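You operate a simulated robot arm through the tools that you are given. There is no shell and no other tool.

Carry out the task below with a simulated robot arm. There is one attempt and no reset: what you move stays moved.

Task
Load the capsule magazine with the foil colour on the job card.
Fine: white sleeve to the row of spare sleeves, release lever shut. Where these are worked on the way, their far stop is far enough and under half their travel is too little: release lever.
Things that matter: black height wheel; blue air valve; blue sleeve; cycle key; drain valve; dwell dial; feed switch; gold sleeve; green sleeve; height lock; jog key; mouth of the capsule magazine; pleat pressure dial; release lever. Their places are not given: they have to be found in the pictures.

Only the result counts: the job must be done as asked and must still hold three seconds after the hand-in. Knocking over, shifting, dropping, spilling or breaking anything else fails it.

Robot
A 6-joint arm with a three-finger gripper, fixed in place. Base frame: the origin is at the foot of the arm, x ahead of it, y to its left, z up; the work surface is at about z = 950. Readings come in mm, degrees, newtons and seconds.
Its first joint turns from -166.0 to 166.0 degrees. Payload 4.89 kg.
The TCP is the grasp point between the finger pads, 30 mm short of the fingertips. In the tool frame z runs along the fingers and y along their closing line. Largest opening 164 mm; the body of the gripper starts 125 mm behind the TCP.
Orientation is that of the tool frame in the base frame, as a unit quaternion [w, x, y, z]. With the fingers straight down and closing along the base's y, the tool's x points along the base's -x, its y along +y and its z along -z.

Tools
- The arm moves only by the tool drive_tool. Its argument "commands" is a list of rows, each a list of 3 entries, a list of its own where there are three numbers: the turn, a rotation vector about the tool's x, y, z in degrees, then the shift along the tool's x, y, z in mm, then the opening, from 0 (shut) to 1 (fully open). In form: [[[wx, wy, wz], [tx, ty, tz], fingers], ...]. A call has 1 to 20 rows; each row shifts and turns the commanded pose from where the row before left it, along the tool's axes as they then stand. A row lasts 0.2 s, in which the tool goes at most 50 mm and 8.6 degrees; a call with a longer step from one row to the next is refused whole, and so is a gripper value outside its range. Where a pose cannot be reached the arm comes as near as it can. A force on the tool above 70 N (or 10 N above the force at the start of the call, whichever is more), or a blocked arm, ends the call early, and 0.2 s more pass. Each finger travels about 108 mm/s and halts on what it meets, pressing with about 40 N; the grip force reading is that of the motor and also rises with nothing between the fingers. The clock runs only during rows and for 0.2 s after the last one: add rows that do not move to give the fingers time. The reply holds the time, the measured pose of the TCP, the force on the tool along the base axes, the opening and the grip force, in the units named above and with some noise, with the torque about the TCP (base axes, N m) and any sound that the robot's microphone picked up, and new pictures: "views" is both (left out), scene, wrist or none.
- Cameras (640 x 400 px; columns grow to the right, rows downward): "scene" is fixed at [221.4, 498.5, 1952]; the picture's right is [-0.96, -0.29, 0.00], its down [-0.16, 0.52, -0.84] and it looks along [0.24, -0.81, -0.54] (base axes); focal length 370 px, centre (320, 200). "wrist" rides on the gripper at [76, -2, -152] in the tool frame; the picture's right is [0.02, 1.00, 0.00], its down [-0.88, 0.02, -0.47] and it looks along [-0.47, 0.01, 0.88] (tool axes); focal length 247 px, centre (320, 200).
- lift_body(by): slides the trunk up (or, below 0, down) by that many mm; the arm rides with it, the base frame stays. It gives what a move gives, with no picture.
- measure_at(camera, pixels): for up to 12 pixels [column, row] of the newest picture of that camera ("zoom" is the newest enlarged one), the place [x, y, z] in the base frame of the surface seen there, good to about 3 mm. It takes no simulated time.
- enlarge(camera, box): a new picture of the part [left, top, right, bottom] of that camera's present view, enlarged. It takes no simulated time.
- close_job(): hands the job in; it is judged then, once.

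Leave the gripper open and the arm clear of the work at the hand-in unless told otherwise.

The tools are called after ">>>" as name(argument=value, ...) on one line, values as JSON. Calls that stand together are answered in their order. drive_tool: Moves the arm, as the interface text tells. Its arguments: {"type":"object","properties":{"commands":{"type":"array","items":{"type":"array"}},"views":{"type":"string","enum":["both","scene","wrist","none"]}},"required":["commands"]} The other tools are called the same way: lift_body (by) slides the trunk up or down; measure_at (camera, pixels) gives the place of the surface under pixels of a picture; enlarge (camera, box) takes an enlarged picture of a part of a camera's view; close_job () hands the job in.

At the start:

```text
t: 0.0
tool_pos: [470.3, -420.0, 1583.3]
orientation: [-0.001, -0.001, 1.0, 0.0]
wrist_force: [-0.5, -0.9, 0.7]
torque: [-0.02, 0.01, 0.03]
finger_gap: 164.0
grip_force: 0.1
trunk travel left (down, up): [-325.0, 65.0]
```

scene: 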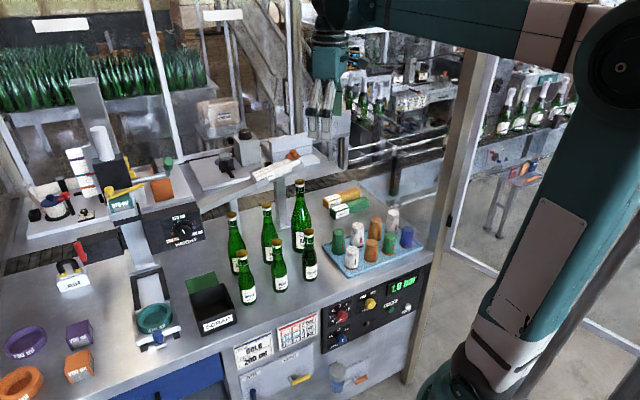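
wrist: 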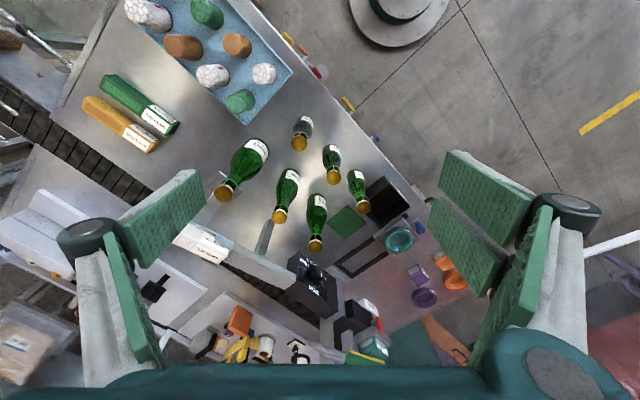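

I see a bottling bench with a tray of sleeves, two boxed stacks, cards on the front edge (around (255,350) and (297,332)), and a control panel. I'll enlarge these to read the job card and find the parts.

>>> enlarge(camera="scene", box=[220, 300, 340, 375])

>>> enlarge(camera="scene", box=[310, 170, 450, 280])

>>> enlarge(camera="scene", box=[180, 120, 340, 220])

>>> enlarge(camera="scene", box=[0, 100, 220, 250])

>>> enlarge(camera="scene", box=[310, 260, 430, 400])

>>> enlarge(camera="scene", box=[0, 240, 240, 400])

```text
5.33 times, centred on (280, 338) of scene
```

zoom: 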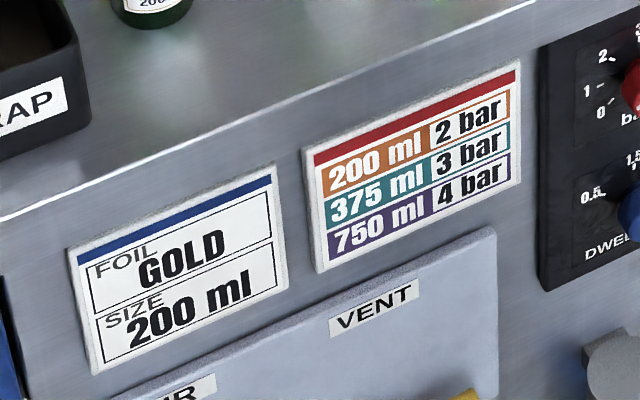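

```text
3.64 times, centred on (380, 225) of scene
```

zoom: 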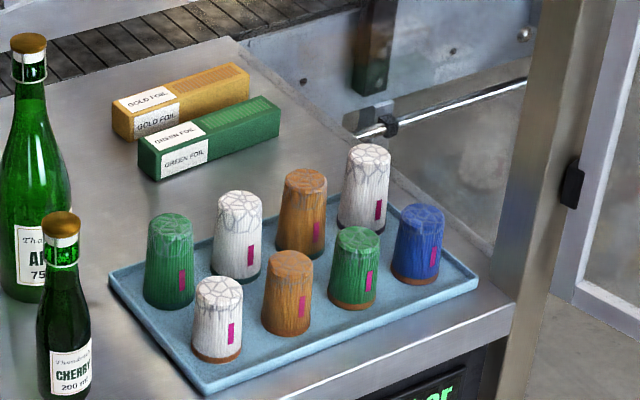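

```text
4.00 times, centred on (260, 170) of scene
```

zoom: 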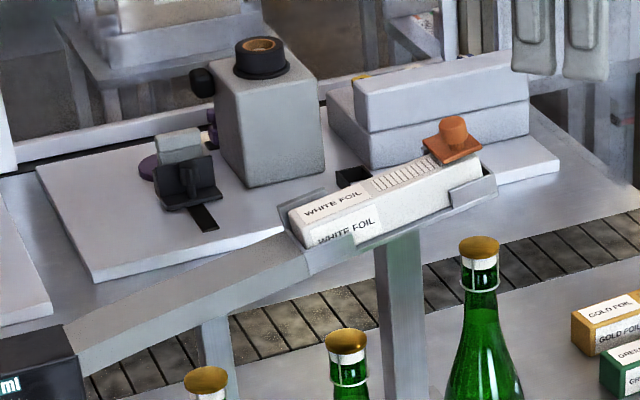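

```text
2.67 times, centred on (110, 175) of scene
```

zoom: 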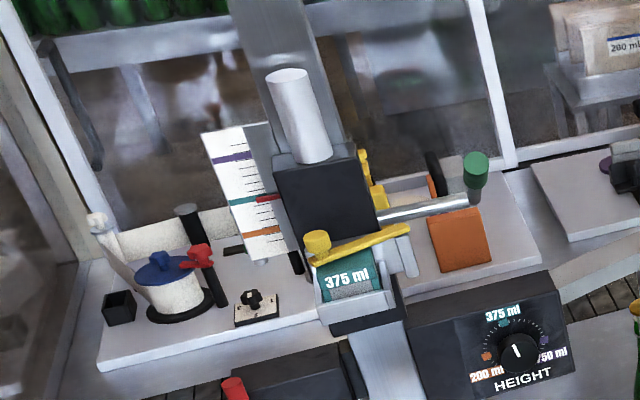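

```text
2.86 times, centred on (370, 330) of scene
```

zoom: 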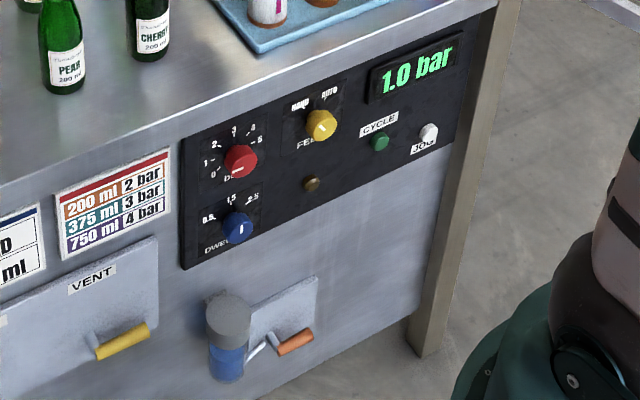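

```text
2.50 times, centred on (120, 320) of scene
```

zoom: 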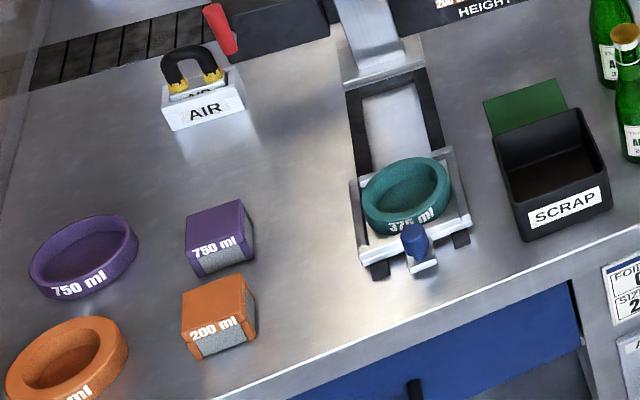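

The job card (zoom) says FOIL: GOLD, SIZE: 200 ml. The chute around (285,172) holds a WHITE FOIL sleeve, with an orange part at its top; spare gold and green sleeves lie at (345,200). I'll look closer at the chute and measure.

>>> enlarge(camera="scene", box=[245, 140, 325, 190])

>>> enlarge(camera="wrist", box=[0, 60, 320, 320])

>>> measure_at(camera="scene", pixels=[[256, 172], [262, 180], [300, 159], [304, 164], [292, 154], [293, 150], [315, 160], [318, 165], [200, 205], [250, 185], [327, 201], [357, 190]])

>>> measure_at(camera="scene", pixels=[[336, 204], [369, 195], [345, 198], [335, 212], [325, 195], [350, 212], [300, 215], [310, 190], [375, 210], [390, 205], [340, 230], [360, 225]])

```text
8.00 times, centred on (285, 165) of scene
```

zoom: 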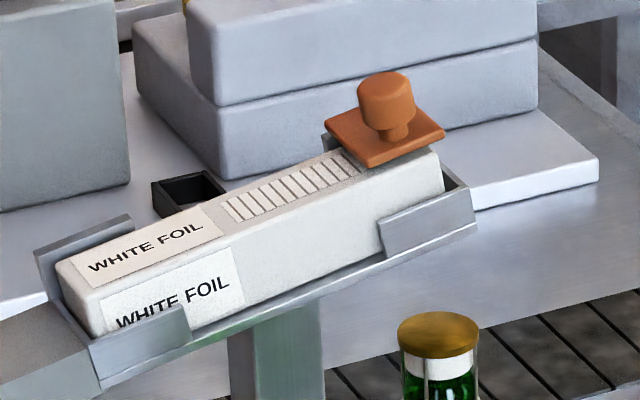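

```text
1.54 times, centred on (160, 190) of wrist
```

zoom: 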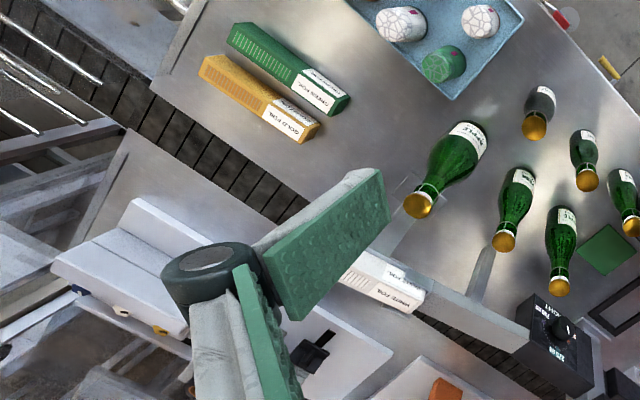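

```text
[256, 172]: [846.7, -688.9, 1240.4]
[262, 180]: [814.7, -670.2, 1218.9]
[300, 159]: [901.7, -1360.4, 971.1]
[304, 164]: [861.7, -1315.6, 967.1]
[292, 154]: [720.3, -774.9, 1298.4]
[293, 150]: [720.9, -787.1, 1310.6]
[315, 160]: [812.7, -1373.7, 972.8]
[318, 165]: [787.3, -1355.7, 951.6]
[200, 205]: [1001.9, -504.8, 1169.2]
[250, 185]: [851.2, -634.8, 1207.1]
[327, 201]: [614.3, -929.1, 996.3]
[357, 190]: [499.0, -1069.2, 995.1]
```

```text
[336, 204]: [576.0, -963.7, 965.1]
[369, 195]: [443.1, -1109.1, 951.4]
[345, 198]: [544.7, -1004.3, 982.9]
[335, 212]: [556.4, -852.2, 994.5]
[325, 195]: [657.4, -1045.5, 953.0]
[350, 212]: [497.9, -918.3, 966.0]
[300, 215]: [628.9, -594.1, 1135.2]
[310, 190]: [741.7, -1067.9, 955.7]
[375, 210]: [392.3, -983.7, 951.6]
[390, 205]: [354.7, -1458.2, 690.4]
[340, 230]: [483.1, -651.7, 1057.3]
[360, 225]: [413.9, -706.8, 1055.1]
```

The gold spare lies near (557,-1000), the white one sits in a chute near (770,-730,1260), and the bench faces the robot at about -41°. I'll turn the tool about its z by 43° so the wrist camera sits on the inner side and looks out over the magazine.

>>> drive_tool(commands=[[[0, 0, 8.6], [0, 0, 0], 1], [[0, 0, 8.6], [0, 0, 0], 1], [[0, 0, 8.6], [0, 0, 0], 1], [[0, 0, 8.6], [0, 0, 0], 1], [[0, 0, 7], [0, 0, 0], 1]])

```text
t: 1.2
tool_pos: [470.4, -418.8, 1582.1]
orientation: [0.001, 0.355, 0.935, 0.0]
wrist_force: [-0.5, -0.3, 0.3]
torque: [0.01, 0.01, -0.02]
finger_gap: 164.1
grip_force: 0.1
trunk travel left (down, up): [-325.0, 65.0]
```

scene: 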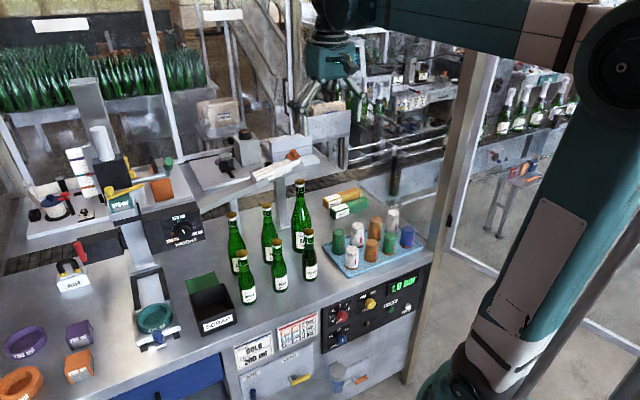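
wrist: 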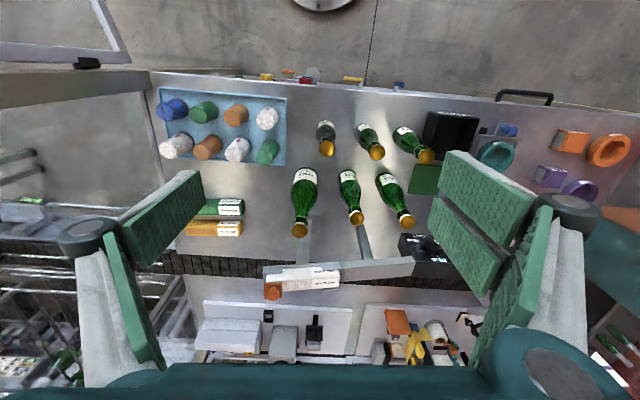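

Now the wrist view shows the chute at (315,275), with the sleeves at (215,215). I'll enlarge both.

>>> enlarge(camera="wrist", box=[240, 230, 440, 355])

>>> enlarge(camera="wrist", box=[140, 80, 340, 250])

>>> enlarge(camera="wrist", box=[340, 280, 500, 370])

>>> measure_at(camera="wrist", pixels=[[242, 222], [242, 234], [200, 227], [243, 200], [243, 212], [205, 208], [340, 278], [285, 280], [273, 290], [410, 266], [230, 260], [290, 140]])

```text
3.20 times, centred on (340, 292) of wrist
```

zoom: 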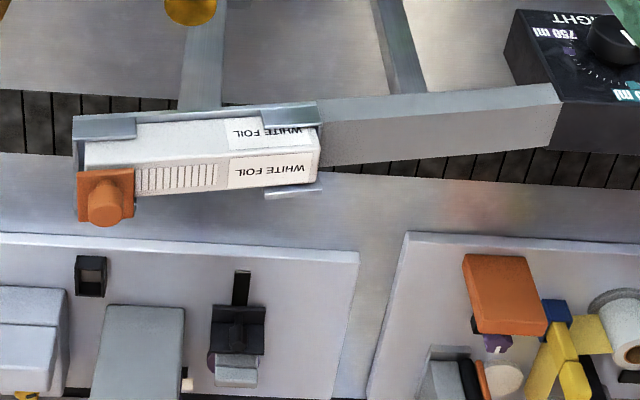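

```text
2.35 times, centred on (240, 165) of wrist
```

zoom: 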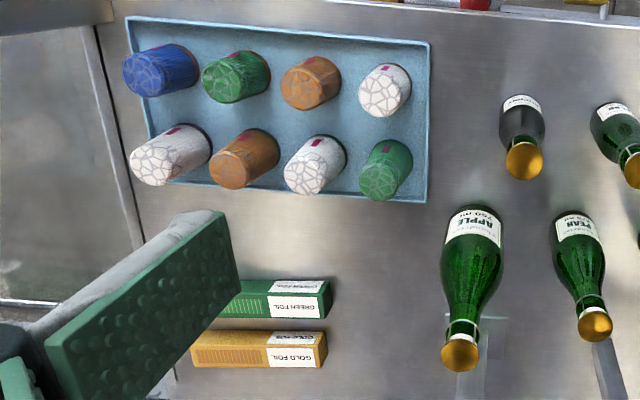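

```text
4.00 times, centred on (420, 325) of wrist
```

zoom: 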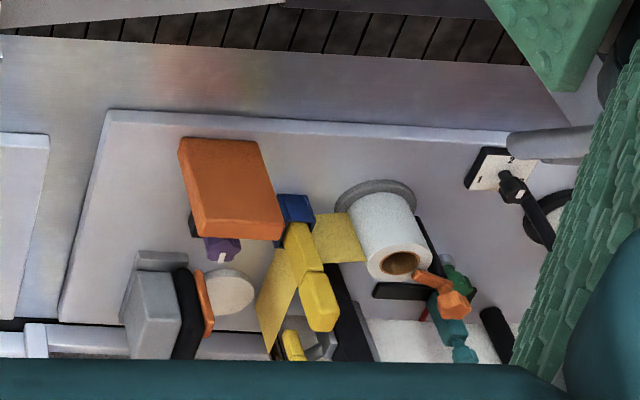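

```text
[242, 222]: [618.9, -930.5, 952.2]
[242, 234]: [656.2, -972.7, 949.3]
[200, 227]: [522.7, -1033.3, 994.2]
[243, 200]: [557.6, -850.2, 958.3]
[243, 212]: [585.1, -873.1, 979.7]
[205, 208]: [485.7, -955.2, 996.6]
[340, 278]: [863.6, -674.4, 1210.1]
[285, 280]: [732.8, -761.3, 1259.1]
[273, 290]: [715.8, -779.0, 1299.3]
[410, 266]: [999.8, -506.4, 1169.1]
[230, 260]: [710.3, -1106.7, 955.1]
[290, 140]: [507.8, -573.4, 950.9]
```

The orange plate with a knob sits at the upper end of the chute; I need closer looks. I'll move the tool outward (−tool x) by 150 and to the robot's right.

>>> drive_tool(commands=[[[0, 0, 0], [-40, -20, 0], 1], [[0, 0, 0], [-40, -30, 0], 1], [[0, 0, 0], [-40, -30, 0], 1], [[0, 0, 0], [-30, -30, 0], 1]])

```text
t: 2.2
tool_pos: [510.2, -599.6, 1582.2]
orientation: [0.0, 0.354, 0.935, 0.0]
wrist_force: [-0.6, 0.6, 0.9]
torque: [-0.13, -0.05, 0.0]
finger_gap: 164.1
grip_force: 0.1
trunk travel left (down, up): [-325.0, 65.0]
```

scene: 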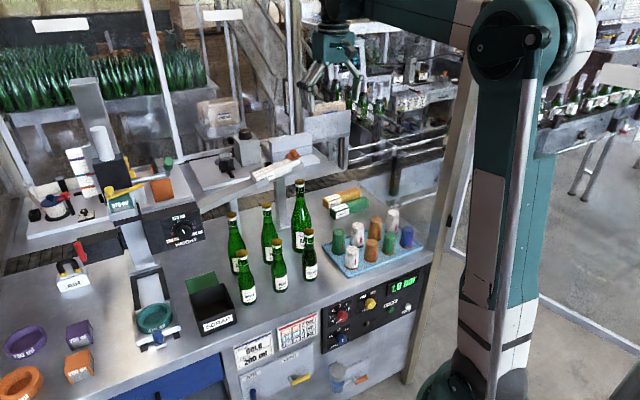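
wrist: 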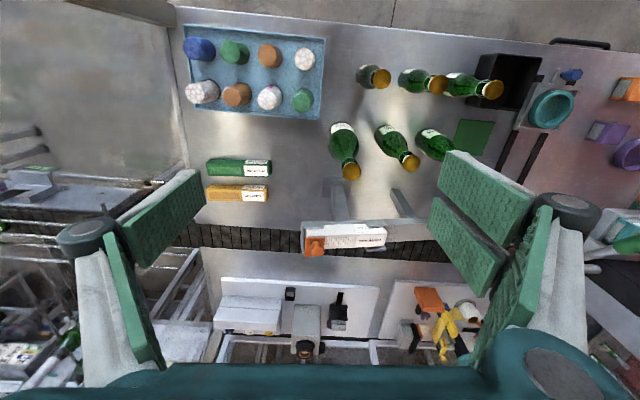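

The two spare sleeves are fully visible now at (240,168) and (237,193), chute at (340,237). Enlarging them.

>>> enlarge(camera="wrist", box=[280, 205, 400, 280])

>>> enlarge(camera="wrist", box=[170, 130, 330, 230])

>>> measure_at(camera="wrist", pixels=[[267, 189], [267, 198], [210, 188], [210, 199], [270, 162], [270, 172], [209, 163], [209, 173], [195, 170], [290, 170], [240, 145], [210, 215]])

>>> enlarge(camera="wrist", box=[160, 20, 340, 130])

```text
5.33 times, centred on (340, 242) of wrist
```

zoom: 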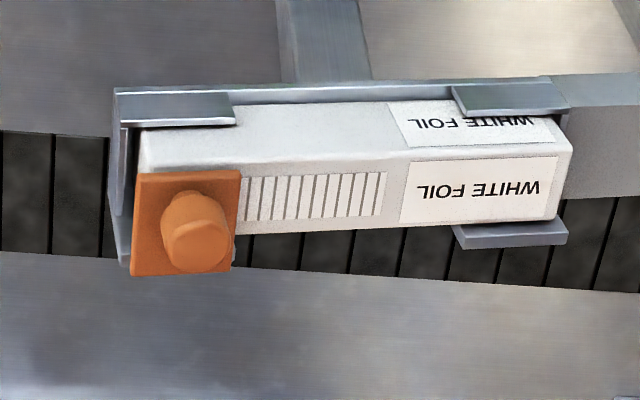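

```text
4.00 times, centred on (250, 180) of wrist
```

zoom: 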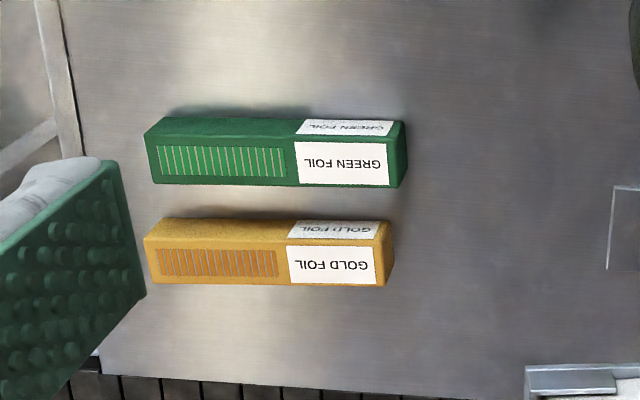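

```text
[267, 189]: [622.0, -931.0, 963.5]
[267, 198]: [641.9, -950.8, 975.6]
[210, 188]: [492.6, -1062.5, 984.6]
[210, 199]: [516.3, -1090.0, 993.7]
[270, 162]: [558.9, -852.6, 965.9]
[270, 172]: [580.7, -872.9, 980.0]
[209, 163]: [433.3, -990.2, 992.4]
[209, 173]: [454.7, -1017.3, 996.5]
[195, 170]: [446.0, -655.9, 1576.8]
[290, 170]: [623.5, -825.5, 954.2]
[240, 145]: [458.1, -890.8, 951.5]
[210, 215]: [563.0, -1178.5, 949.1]
```

```text
3.56 times, centred on (250, 75) of wrist
```

zoom: 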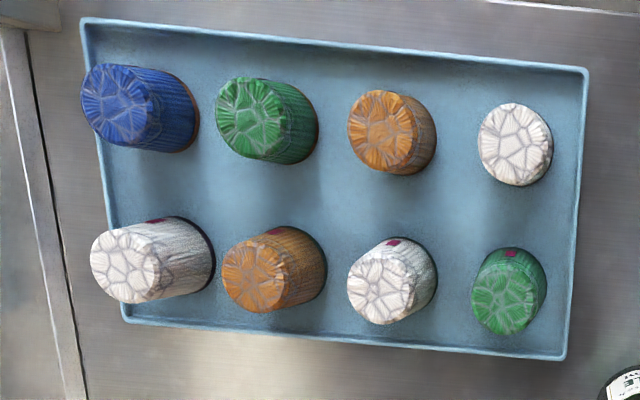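

The magazine is a sloped cradle with an orange knobbed plate over the sleeve's upper end. I'll bring the camera closer (tool to about (673,-728,1440)), with the fingertips still 90 mm above the knob.

>>> drive_tool(commands=[[[0, 0, 0], [-34, 2, 24], 1], [[0, 0, 0], [-34, 2, 24], 1], [[0, 0, 0], [-34, 2, 24], 1], [[0, 0, 0], [-34, 2, 24], 1], [[0, 0, 0], [-34, 2, 24], 1], [[0, 0, 0], [-34, 2, 24], 1]])

```text
t: 3.6
tool_pos: [672.1, -728.4, 1440.5]
orientation: [0.0, 0.354, 0.935, 0.0]
wrist_force: [0.5, 0.2, 0.5]
torque: [-0.04, -0.16, 0.01]
finger_gap: 164.1
grip_force: 0.0
trunk travel left (down, up): [-325.0, 65.0]
```

scene: 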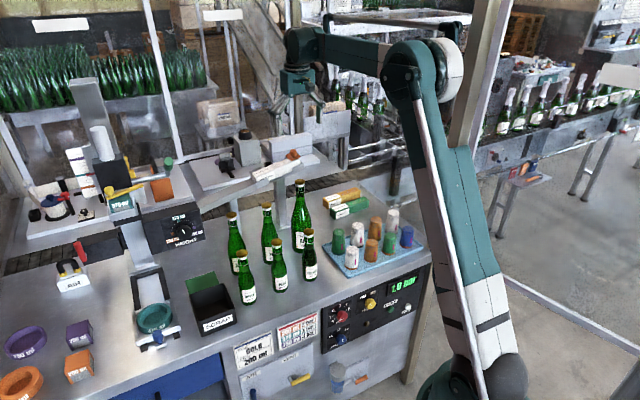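
wrist: 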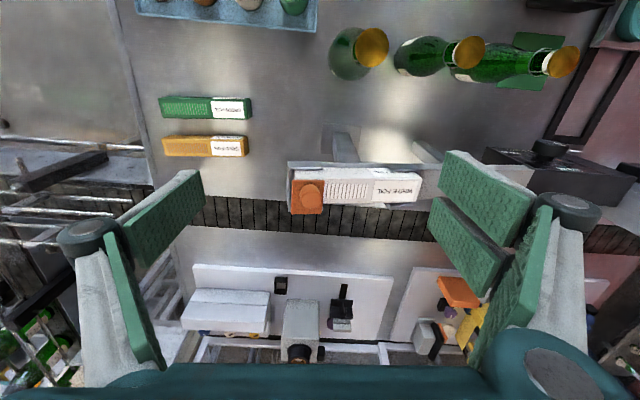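

The chute is now at (350,190) in the wrist view. Enlarging and measuring it.

>>> enlarge(camera="wrist", box=[275, 145, 435, 235])

>>> measure_at(camera="wrist", pixels=[[307, 196], [318, 183], [295, 183], [320, 211], [293, 212], [330, 200], [340, 205], [350, 170], [300, 166], [410, 175], [415, 185], [414, 201]])

```text
4.00 times, centred on (355, 190) of wrist
```

zoom: 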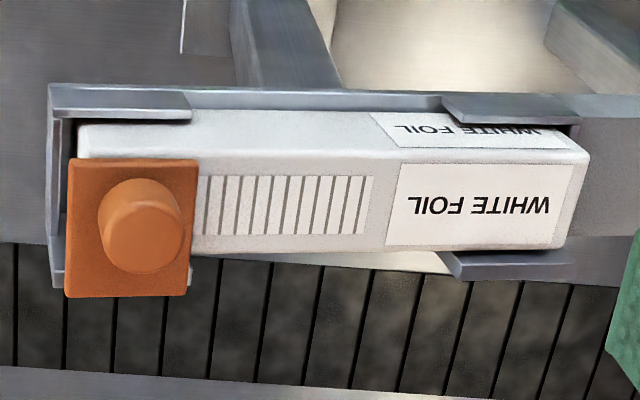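

```text
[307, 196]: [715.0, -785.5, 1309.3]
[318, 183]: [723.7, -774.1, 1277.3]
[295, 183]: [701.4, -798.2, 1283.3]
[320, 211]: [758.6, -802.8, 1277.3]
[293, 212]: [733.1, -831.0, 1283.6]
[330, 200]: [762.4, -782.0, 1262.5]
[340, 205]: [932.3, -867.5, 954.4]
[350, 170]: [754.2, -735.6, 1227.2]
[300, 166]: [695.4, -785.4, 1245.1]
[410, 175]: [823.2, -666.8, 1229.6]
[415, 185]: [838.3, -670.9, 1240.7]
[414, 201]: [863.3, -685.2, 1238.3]
```

The orange plate spans (723,-774,1277) to (733,-831,1284) with a knob top at z≈1309; it overhangs the sleeve on the far side, so its mount must be there. I'll turn the camera to look from the right end: rotate the tool −90° about its z, with a slight move right.

>>> drive_tool(commands=[[[0, 0, -8.6], [0, 0, 0], 1], [[0, 0, -8.6], [0, 0, 0], 1], [[0, 0, -8.6], [0, 0, 0], 1], [[0, 0, -8.6], [0, 0, 0], 1], [[0, 0, -8.6], [0, 0, 0], 1], [[0, 0, -8.6], [0, 0, 0], 1], [[0, 0, -8.6], [0, 0, 0], 1], [[0, 0, -8.6], [0, 0, 0], 1], [[0, 0, -8.6], [0, 0, 0], 1], [[0, 0, -8.6], [0, 0, 0], 1], [[0, 0, -4], [0, 0, 0], 1]])

```text
t: 6.0
tool_pos: [671.9, -727.4, 1438.9]
orientation: [0.0, -0.412, 0.911, -0.001]
wrist_force: [-0.1, 0.6, 0.5]
torque: [-0.03, 0.0, -0.03]
finger_gap: 164.0
grip_force: 0.1
trunk travel left (down, up): [-325.0, 65.0]
```

scene: 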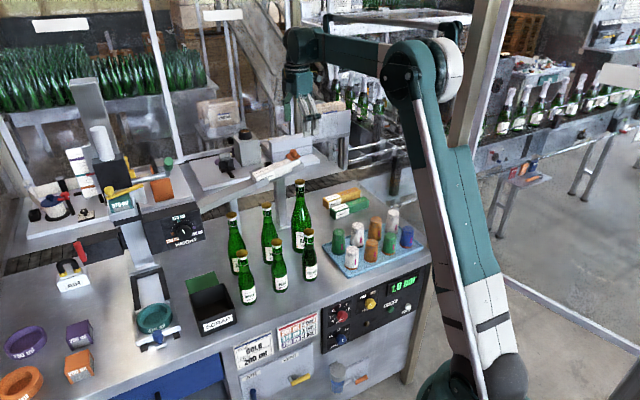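
wrist: 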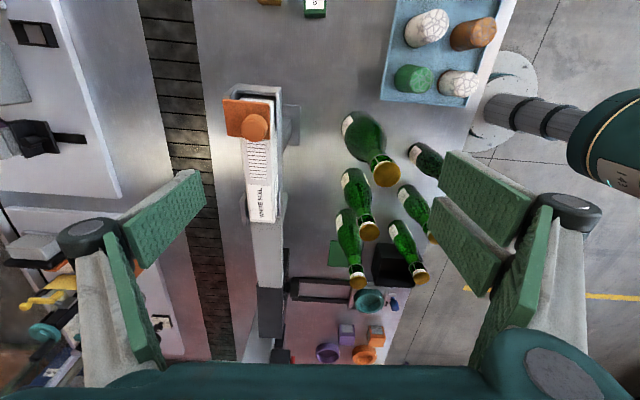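

The camera now looks from the right end. Enlarging the latch area around (250,120).

>>> enlarge(camera="wrist", box=[210, 70, 320, 150])

```text
5.00 times, centred on (265, 110) of wrist
```

zoom: 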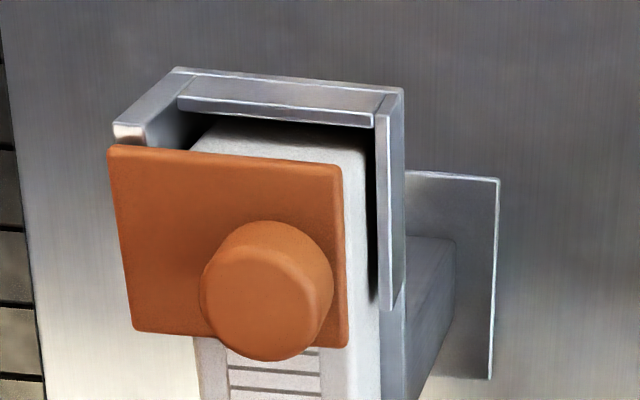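

The orange plate carries its knob nearer the robot side. I'll measure the plate corners and the knob in this zoom.

>>> measure_at(camera="zoom", pixels=[[115, 155], [335, 175], [140, 325], [335, 340], [270, 300], [300, 290], [240, 280], [270, 240], [130, 135], [355, 200], [385, 150], [390, 290]])

>>> measure_at(camera="wrist", pixels=[[260, 216], [250, 200], [272, 216], [276, 200], [262, 245], [268, 260], [262, 180], [240, 205]])

>>> enlarge(camera="wrist", box=[220, 150, 320, 230])

```text
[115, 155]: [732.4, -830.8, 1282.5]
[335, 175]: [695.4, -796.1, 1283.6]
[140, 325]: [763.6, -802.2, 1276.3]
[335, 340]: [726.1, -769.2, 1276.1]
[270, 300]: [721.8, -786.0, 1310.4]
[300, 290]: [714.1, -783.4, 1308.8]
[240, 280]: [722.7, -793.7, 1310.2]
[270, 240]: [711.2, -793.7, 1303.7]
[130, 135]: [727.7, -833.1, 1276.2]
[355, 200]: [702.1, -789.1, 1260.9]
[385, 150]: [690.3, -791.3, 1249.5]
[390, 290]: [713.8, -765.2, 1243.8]
```

```text
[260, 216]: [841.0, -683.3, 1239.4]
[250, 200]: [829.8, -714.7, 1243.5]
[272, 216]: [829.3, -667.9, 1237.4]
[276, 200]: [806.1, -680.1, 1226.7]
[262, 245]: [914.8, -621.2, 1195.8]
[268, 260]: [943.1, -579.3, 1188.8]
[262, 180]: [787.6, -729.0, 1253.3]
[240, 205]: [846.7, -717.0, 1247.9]
```

```text
5.00 times, centred on (270, 190) of wrist
```

zoom: 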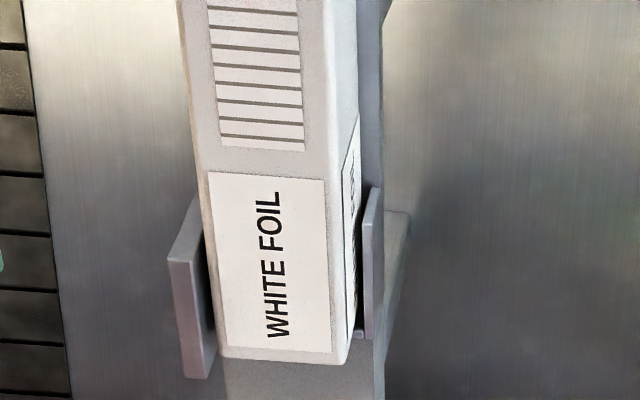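

The plate is 50 × 41 mm, and its knob sits at the near side, so the pivot or guide is probably on the far wall. I'll look at it lower from the right end: move right/out/down, then tilt −30°.

>>> drive_tool(commands=[[[0, 0, 0], [32, -21, 15], 1], [[0, 0, 0], [32, -21, 15], 1], [[0, 0, 0], [32, -21, 15], 1], [[0, 0, 0], [30, -21, 15], 1], [[0, -8, 0], [0, 0, 5], 1], [[0, -8, 0], [0, 0, 5], 1], [[0, -8, 0], [0, 0, 5], 1], [[0, -6, 0], [0, 0, 5], 1]])

```text
t: 7.8
tool_pos: [654.9, -875.3, 1358.5]
orientation: [0.236, -0.397, 0.88, 0.107]
wrist_force: [0.2, 0.3, -0.3]
torque: [-0.01, 0.06, 0.07]
finger_gap: 164.2
grip_force: 0.0
trunk travel left (down, up): [-325.0, 65.0]
```

scene: 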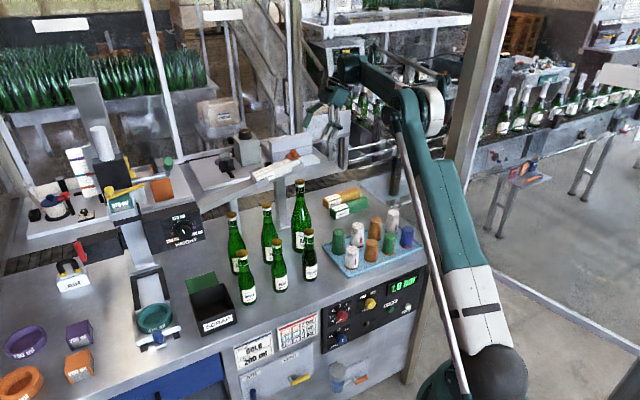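
wrist: 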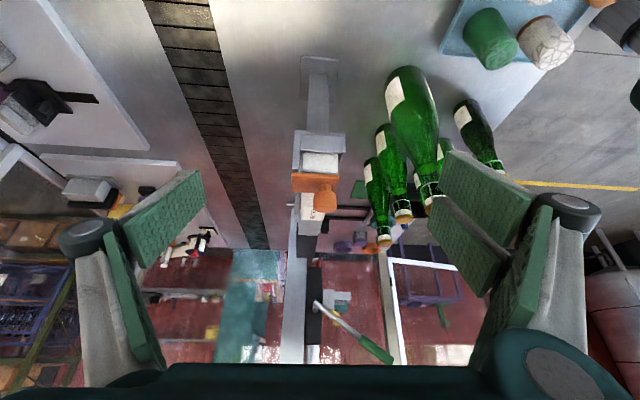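

Good low view from the right end. I'll enlarge around (320,170).

>>> enlarge(camera="wrist", box=[275, 120, 365, 220])

>>> enlarge(camera="wrist", box=[270, 40, 430, 260])

```text
4.00 times, centred on (320, 170) of wrist
```

zoom: 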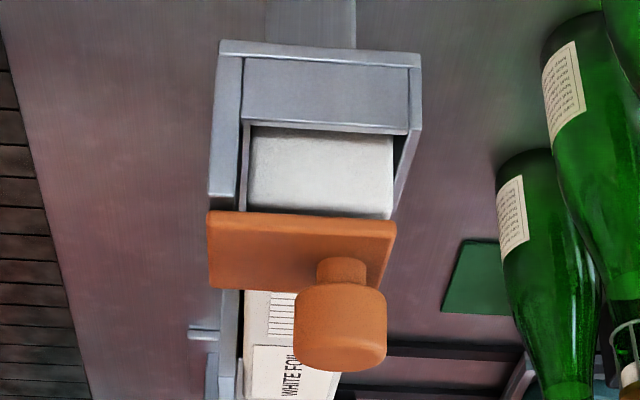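

```text
1.82 times, centred on (350, 150) of wrist
```

zoom: 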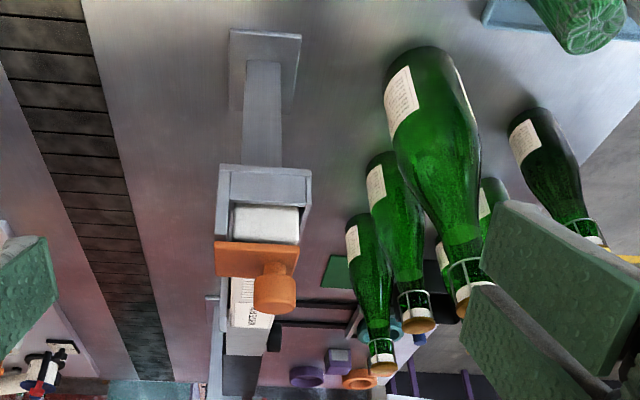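

The plate rests on top of the far wall and overhangs the sleeve; it has a mushroom knob near the robot side. I plan to grip the knob across the chute axis and feel which way it moves. First: un-tilt, rise, and yaw so the closing line runs along the chute (about 42°).

>>> drive_tool(commands=[[[0, 8, 0], [0, 0, 0], 1], [[0, 8, 0], [0, 0, 0], 1], [[0, 8, 0], [0, 0, 0], 1], [[0, 6, 0], [0, 0, 0], 1], [[0, 0, 0], [0, 0, -30], 1], [[0, 0, 0], [0, 0, -30], 1], [[0, 0, 8.3], [0, 0, 0], 1], [[0, 0, 8], [0, 0, 0], 1], [[0, 0, 8], [0, 0, 0], 1], [[0, 0, 8], [0, 0, 0], 1], [[0, 0, 8], [0, 0, 0], 1], [[0, 0, 8], [0, 0, 0], 1], [[0, 0, 8], [0, 0, 0], 1], [[0, 0, 8], [0, 0, 0], 1], [[0, 0, 8], [0, 0, 0], 1], [[0, 0, 8], [0, 0, 0], 1], [[0, 0, 8], [0, 0, 0], 1], [[0, 0, 8], [0, 0, 0], 1]], views="wrist")

```text
t: 11.6
tool_pos: [655.5, -874.1, 1420.3]
orientation: [0.0, 0.404, 0.915, 0.0]
wrist_force: [-1.3, 0.8, -0.1]
torque: [-0.01, -0.01, 0.01]
finger_gap: 164.2
grip_force: 0.2
trunk travel left (down, up): [-325.0, 65.0]
```

wrist: 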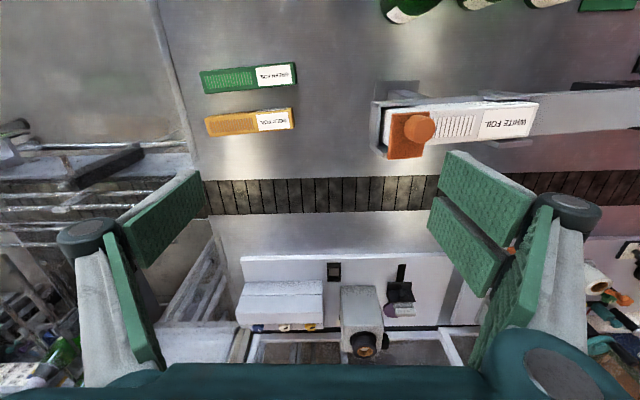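

Yaw is now right. I move over the knob: tool y +105, x +20, down 35, then tilt 10° to match the chute.

>>> drive_tool(commands=[[[0, 0, 0], [7, 35, 0], 1], [[0, 0, 0], [7, 35, 0], 1], [[0, 0, 0], [6, 35, 0], 1], [[5, 0, 0], [0, 0, 15], 1], [[5, 0, 0], [0, 0, 15], 1]])

```text
t: 12.8
tool_pos: [715.8, -790.7, 1390.5]
orientation: [-0.035, 0.403, 0.911, -0.08]
wrist_force: [0.3, -0.9, -0.6]
torque: [0.02, 0.01, 0.01]
finger_gap: 163.9
grip_force: 0.0
trunk travel left (down, up): [-325.0, 65.0]
```

scene: 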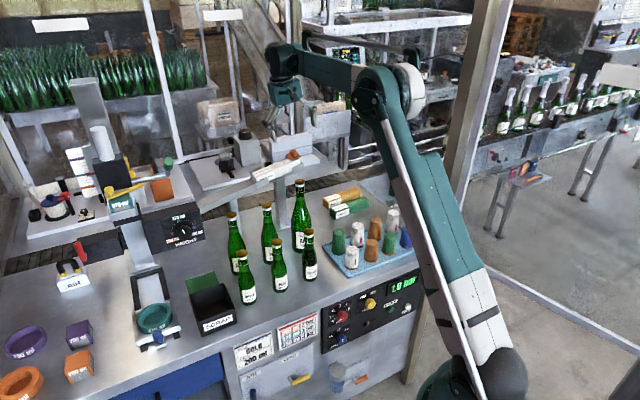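
wrist: 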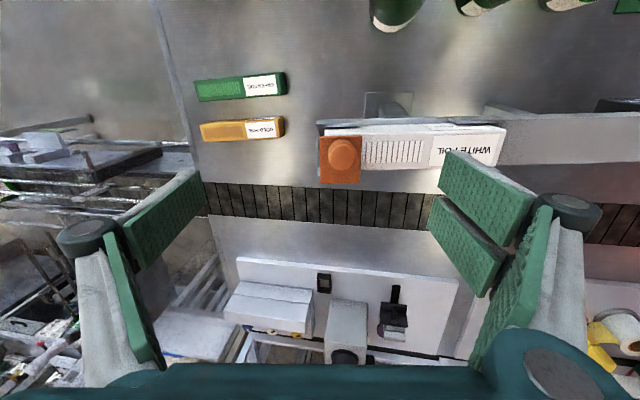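

I re-measure the knob from this view at (342,153) and the plate corners.

>>> measure_at(camera="wrist", pixels=[[342, 155], [335, 155], [350, 155], [342, 147], [342, 162], [323, 140], [323, 180], [358, 180], [360, 140], [400, 150], [495, 150], [480, 133]])

>>> enlarge(camera="wrist", box=[300, 100, 400, 200])

```text
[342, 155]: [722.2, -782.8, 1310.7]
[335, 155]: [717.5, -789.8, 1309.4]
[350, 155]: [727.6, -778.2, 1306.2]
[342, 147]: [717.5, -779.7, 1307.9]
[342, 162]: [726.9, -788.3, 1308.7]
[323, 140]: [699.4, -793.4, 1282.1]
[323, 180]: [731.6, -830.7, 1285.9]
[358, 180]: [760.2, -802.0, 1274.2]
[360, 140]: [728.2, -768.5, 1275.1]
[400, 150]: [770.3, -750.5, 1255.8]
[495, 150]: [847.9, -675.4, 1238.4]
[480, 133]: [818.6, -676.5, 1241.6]
```

```text
4.00 times, centred on (350, 150) of wrist
```

zoom: 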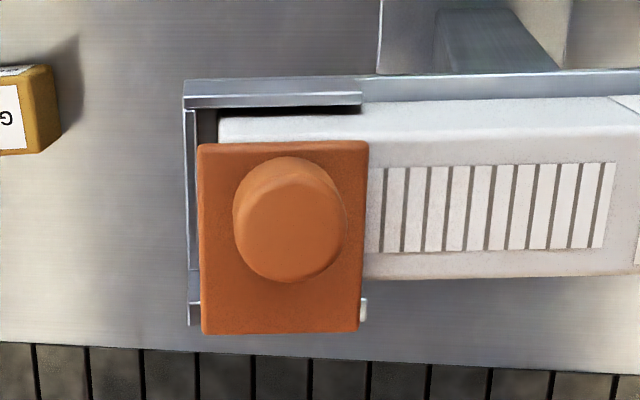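

Knob centre is about (722,-785), top z 1310. I go down along the tilted tool axis so the fingertips stop ~4 mm above the plate, with the fingers partly closed to 60 mm.

>>> drive_tool(commands=[[[0, 0, 0], [0, 22, 25], 0.5], [[0, 0, 0], [0, 0, 25], 0.4], [[0, 0, 0], [0, 0, 22], 0.4], [[0, 0, 0], [0, 0, 0], 0.4]])

```text
t: 13.8
tool_pos: [721.9, -785.7, 1317.4]
orientation: [-0.035, 0.403, 0.911, -0.08]
wrist_force: [-0.3, -0.6, -0.4]
torque: [0.03, -0.04, 0.0]
finger_gap: 65.7
grip_force: 0.0
trunk travel left (down, up): [-325.0, 65.0]
```

scene: 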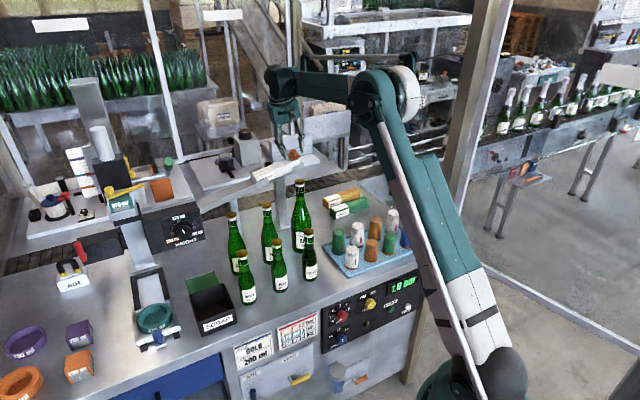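
wrist: 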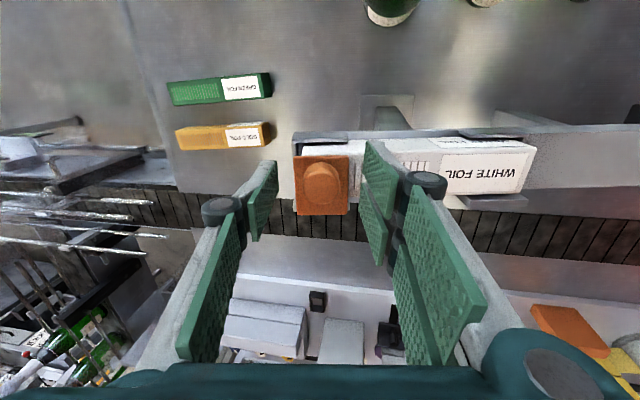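

The knob lies centred between the fingers. I close on it.

>>> drive_tool(commands=[[[0, 0, 0], [0, 0, 2], 0.3], [[0, 0, 0], [0, 0, 0], 0.22], [[0, 0, 0], [0, 0, 0], 0.12], [[0, 0, 0], [0, 0, 0], 0.12]])

```text
t: 14.8
tool_pos: [722.9, -784.4, 1313.9]
orientation: [-0.035, 0.402, 0.911, -0.08]
wrist_force: [0.8, 5.5, -3.4]
torque: [0.26, 0.03, 0.04]
finger_gap: 26.5
grip_force: 44.9
trunk travel left (down, up): [-325.0, 65.0]
```

scene: 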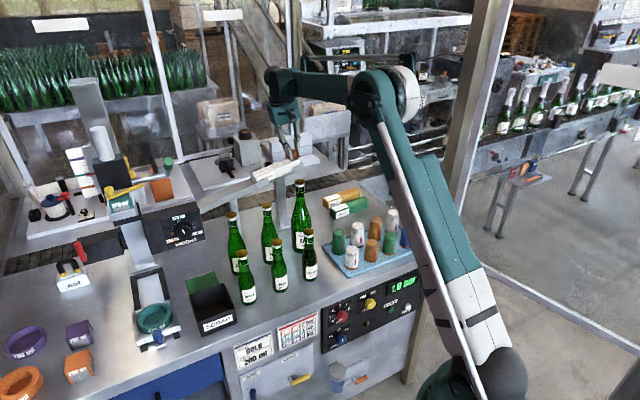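
wrist: 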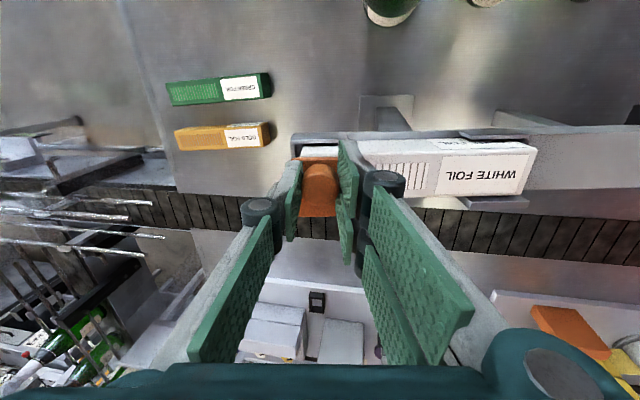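

Gripped (26.5 mm, 45 N). Test 1: lift gently along the tool axis in small steps, watching force.

>>> drive_tool(commands=[[[0, 0, 0], [0, 0, -3], 0.12], [[0, 0, 0], [0, 0, -3], 0.12]], views="wrist")

```text
t: 15.4
tool_pos: [724.8, -784.6, 1318.0]
orientation: [-0.035, 0.403, 0.911, -0.08]
wrist_force: [-6.5, -3.7, -26.3]
torque: [0.79, 0.74, -0.15]
finger_gap: 26.6
grip_force: 44.7
trunk travel left (down, up): [-325.0, 65.0]
```

wrist: 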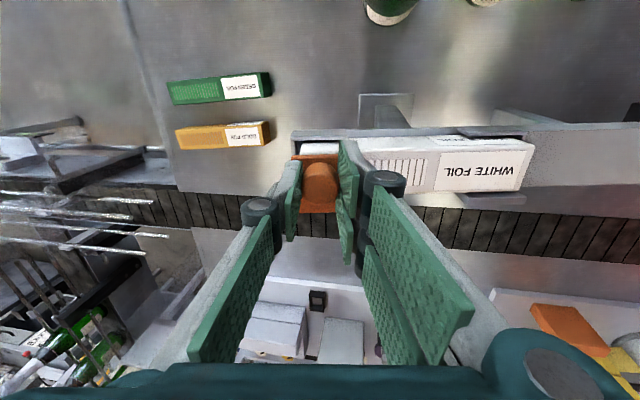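

Lifting meets 26 N of resistance, so not a lift. I go back down and test a push outward (−tool x).

>>> drive_tool(commands=[[[0, 0, 0], [0, 0, 6], 0.12], [[0, 0, 0], [-3, 0, 0], 0.12], [[0, 0, 0], [-3, 0, 0], 0.12]], views="wrist")

```text
t: 16.2
tool_pos: [724.5, -784.8, 1317.9]
orientation: [-0.036, 0.403, 0.911, -0.08]
wrist_force: [-27.7, 16.6, 17.6]
torque: [0.29, 0.67, -0.1]
finger_gap: 26.5
grip_force: 45.3
trunk travel left (down, up): [-325.0, 65.0]
```

wrist: 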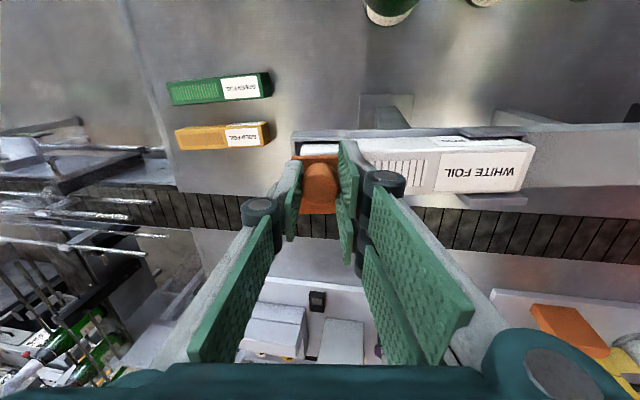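

Still ambiguous: the tool stayed 4 mm high. I measure whether the plate itself moved.

>>> enlarge(camera="wrist", box=[270, 120, 370, 230])

>>> measure_at(camera="wrist", pixels=[[304, 212], [318, 212], [332, 212], [318, 160], [318, 206]])

>>> enlarge(camera="scene", box=[265, 130, 325, 190])

```text
3.64 times, centred on (320, 175) of wrist
```

zoom: 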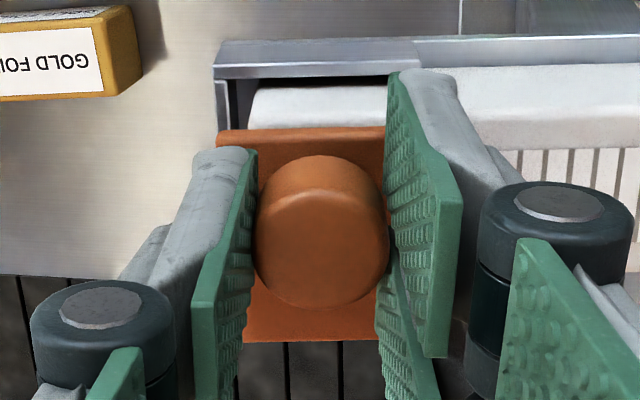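

```text
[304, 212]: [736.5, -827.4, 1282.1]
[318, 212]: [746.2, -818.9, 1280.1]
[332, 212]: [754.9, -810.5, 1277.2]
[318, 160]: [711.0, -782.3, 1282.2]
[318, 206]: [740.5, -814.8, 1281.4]
```

```text
6.67 times, centred on (295, 160) of scene
```

zoom: 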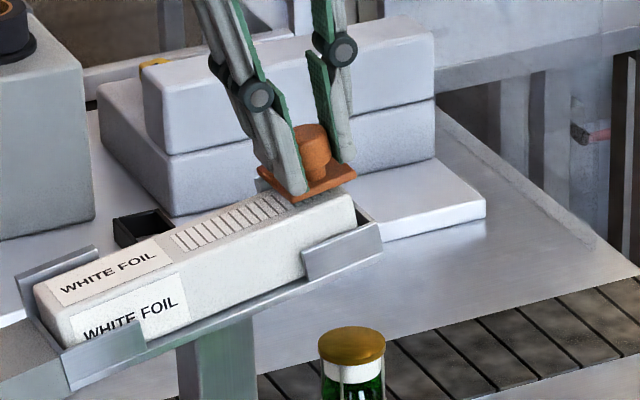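

The plate's near edge rose from ~1278 to ~1282 while the far edge stayed: it is a stiff lid-like lever hinged on its far edge. I'll re-grip slightly higher on the knob, then swing it up and outward about that far hinge in arc steps.

>>> drive_tool(commands=[[[0, 0, 0], [4, 0, -6], 0.25], [[0, 0, 0], [0, 0, -2], 0.25], [[0, 0, 0], [0, 0, 0], 0.12], [[0, 0, 0], [0, 0, 0], 0.12], [[0, 0, 0], [-3.7, 0, -4], 0.12], [[0, 0, 0], [-3.7, 0, -4], 0.12], [[0, 0, 0], [-4.6, 0, -2.9], 0.12], [[0, 0, 0], [-4.6, 0, -2.9], 0.12]])

```text
t: 18.0
tool_pos: [737.7, -793.6, 1336.3]
orientation: [-0.035, 0.403, 0.911, -0.08]
wrist_force: [-22.3, 20.4, 2.9]
torque: [1.29, 1.17, -0.37]
finger_gap: 26.9
grip_force: 45.0
trunk travel left (down, up): [-325.0, 65.0]
```

scene: 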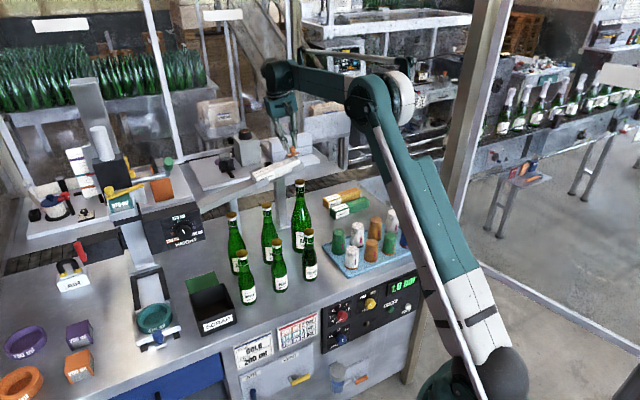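
wrist: 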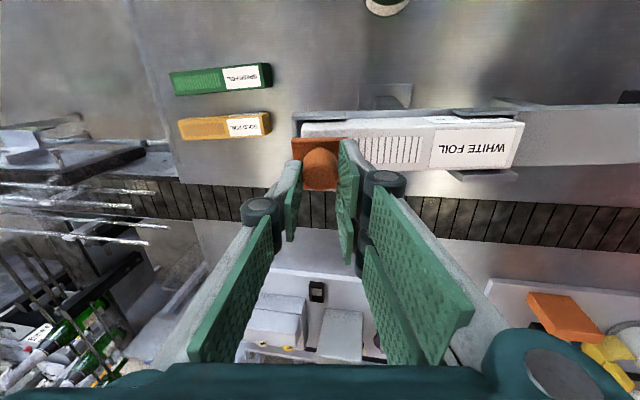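

The lever is opening (plate clearly raised, 30 N friction). I continue the arc.

>>> drive_tool(commands=[[[0, 0, 0], [-5.2, 0, -1.6], 0.12], [[0, 0, 0], [-5.2, 0, -1.6], 0.12], [[0, 0, 0], [-5.4, 0, -0.2], 0.12], [[0, 0, 0], [-5.4, 0, -0.2], 0.12], [[0, 0, 0], [-5.3, 0, 1.2], 0.12], [[0, 0, 0], [-5.3, 0, 1.2], 0.12]])

```text
t: 19.4
tool_pos: [760.1, -816.3, 1337.1]
orientation: [-0.035, 0.402, 0.911, -0.08]
wrist_force: [-3.3, 20.4, 19.4]
torque: [1.24, 0.23, -0.93]
finger_gap: 25.4
grip_force: 44.1
trunk travel left (down, up): [-325.0, 65.0]
```

scene: 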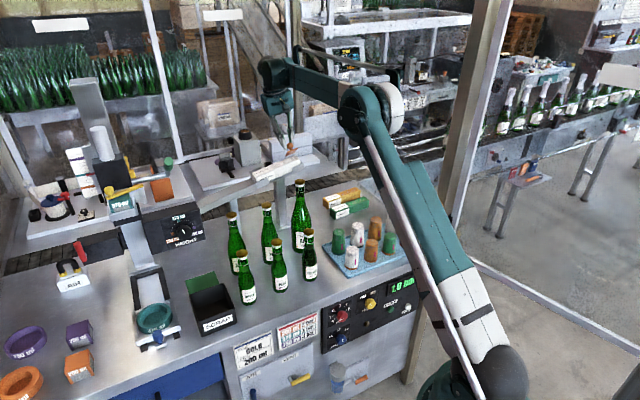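
wrist: 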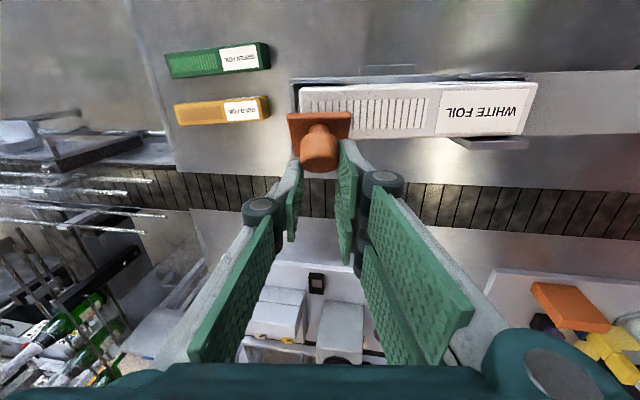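

The plate is now nearly upright. Enlarging to judge the angle.

>>> enlarge(camera="wrist", box=[265, 80, 375, 200])

>>> enlarge(camera="scene", box=[265, 130, 325, 190])

>>> measure_at(camera="wrist", pixels=[[295, 116], [345, 116], [320, 113], [320, 155], [295, 135], [348, 133]])

```text
3.33 times, centred on (320, 140) of wrist
```

zoom: 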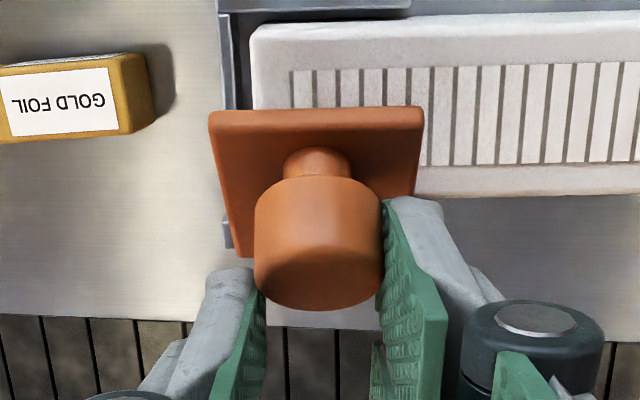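

```text
6.67 times, centred on (295, 160) of scene
```

zoom: 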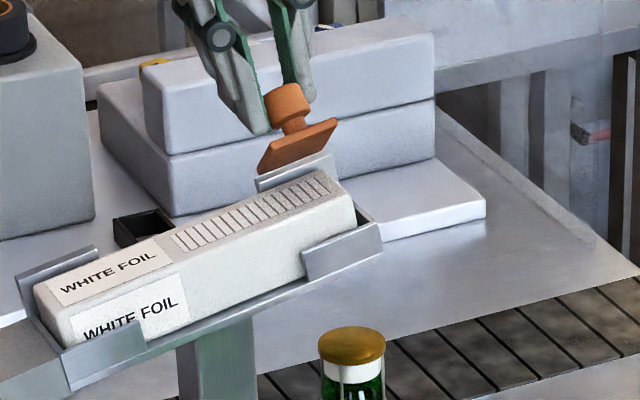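

```text
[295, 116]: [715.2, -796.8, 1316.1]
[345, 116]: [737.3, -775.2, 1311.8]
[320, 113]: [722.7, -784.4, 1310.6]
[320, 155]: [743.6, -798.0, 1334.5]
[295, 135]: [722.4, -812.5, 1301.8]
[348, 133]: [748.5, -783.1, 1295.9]
```

The plate is only at about 43°; the knob slipped in the pads. I'll release, rise, shift inward, close the fingers, and then push the plate open from its underside.

>>> drive_tool(commands=[[[0, 0, 0], [0, 0, 0], 0.25], [[0, 0, 0], [0, 0, -25], 0.3], [[0, 0, 0], [0, 0, -30], 0.3], [[0, 0, 0], [38, 0, 0], 0.15], [[0, 0, 0], [37, 0, 0], 0], [[0, 0, 0], [0, 0, 0], 0]])

```text
t: 20.8
tool_pos: [716.6, -755.9, 1388.5]
orientation: [-0.034, 0.403, 0.911, -0.08]
wrist_force: [-0.5, 1.2, 1.4]
torque: [-0.21, -0.23, 0.05]
finger_gap: 0.0
grip_force: 40.0
trunk travel left (down, up): [-325.0, 65.0]
```

scene: 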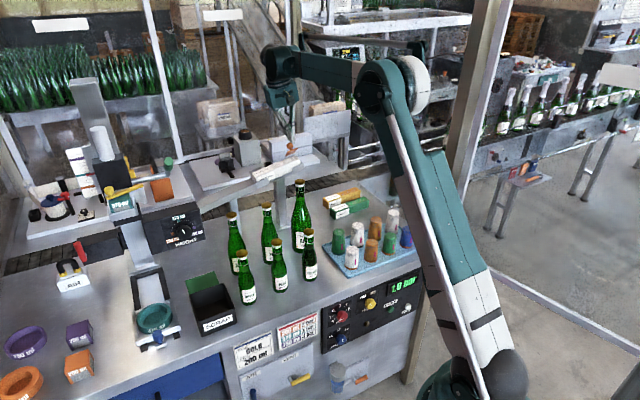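
wrist: 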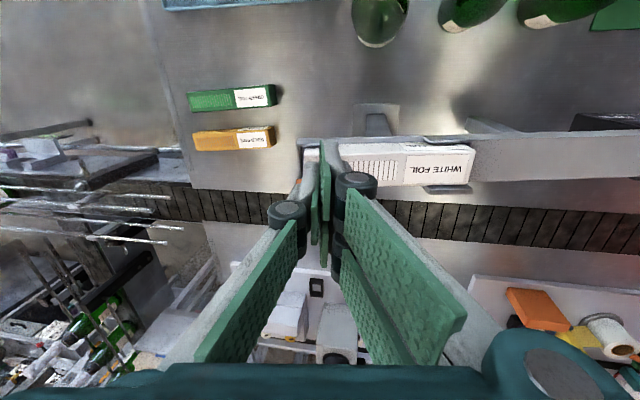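

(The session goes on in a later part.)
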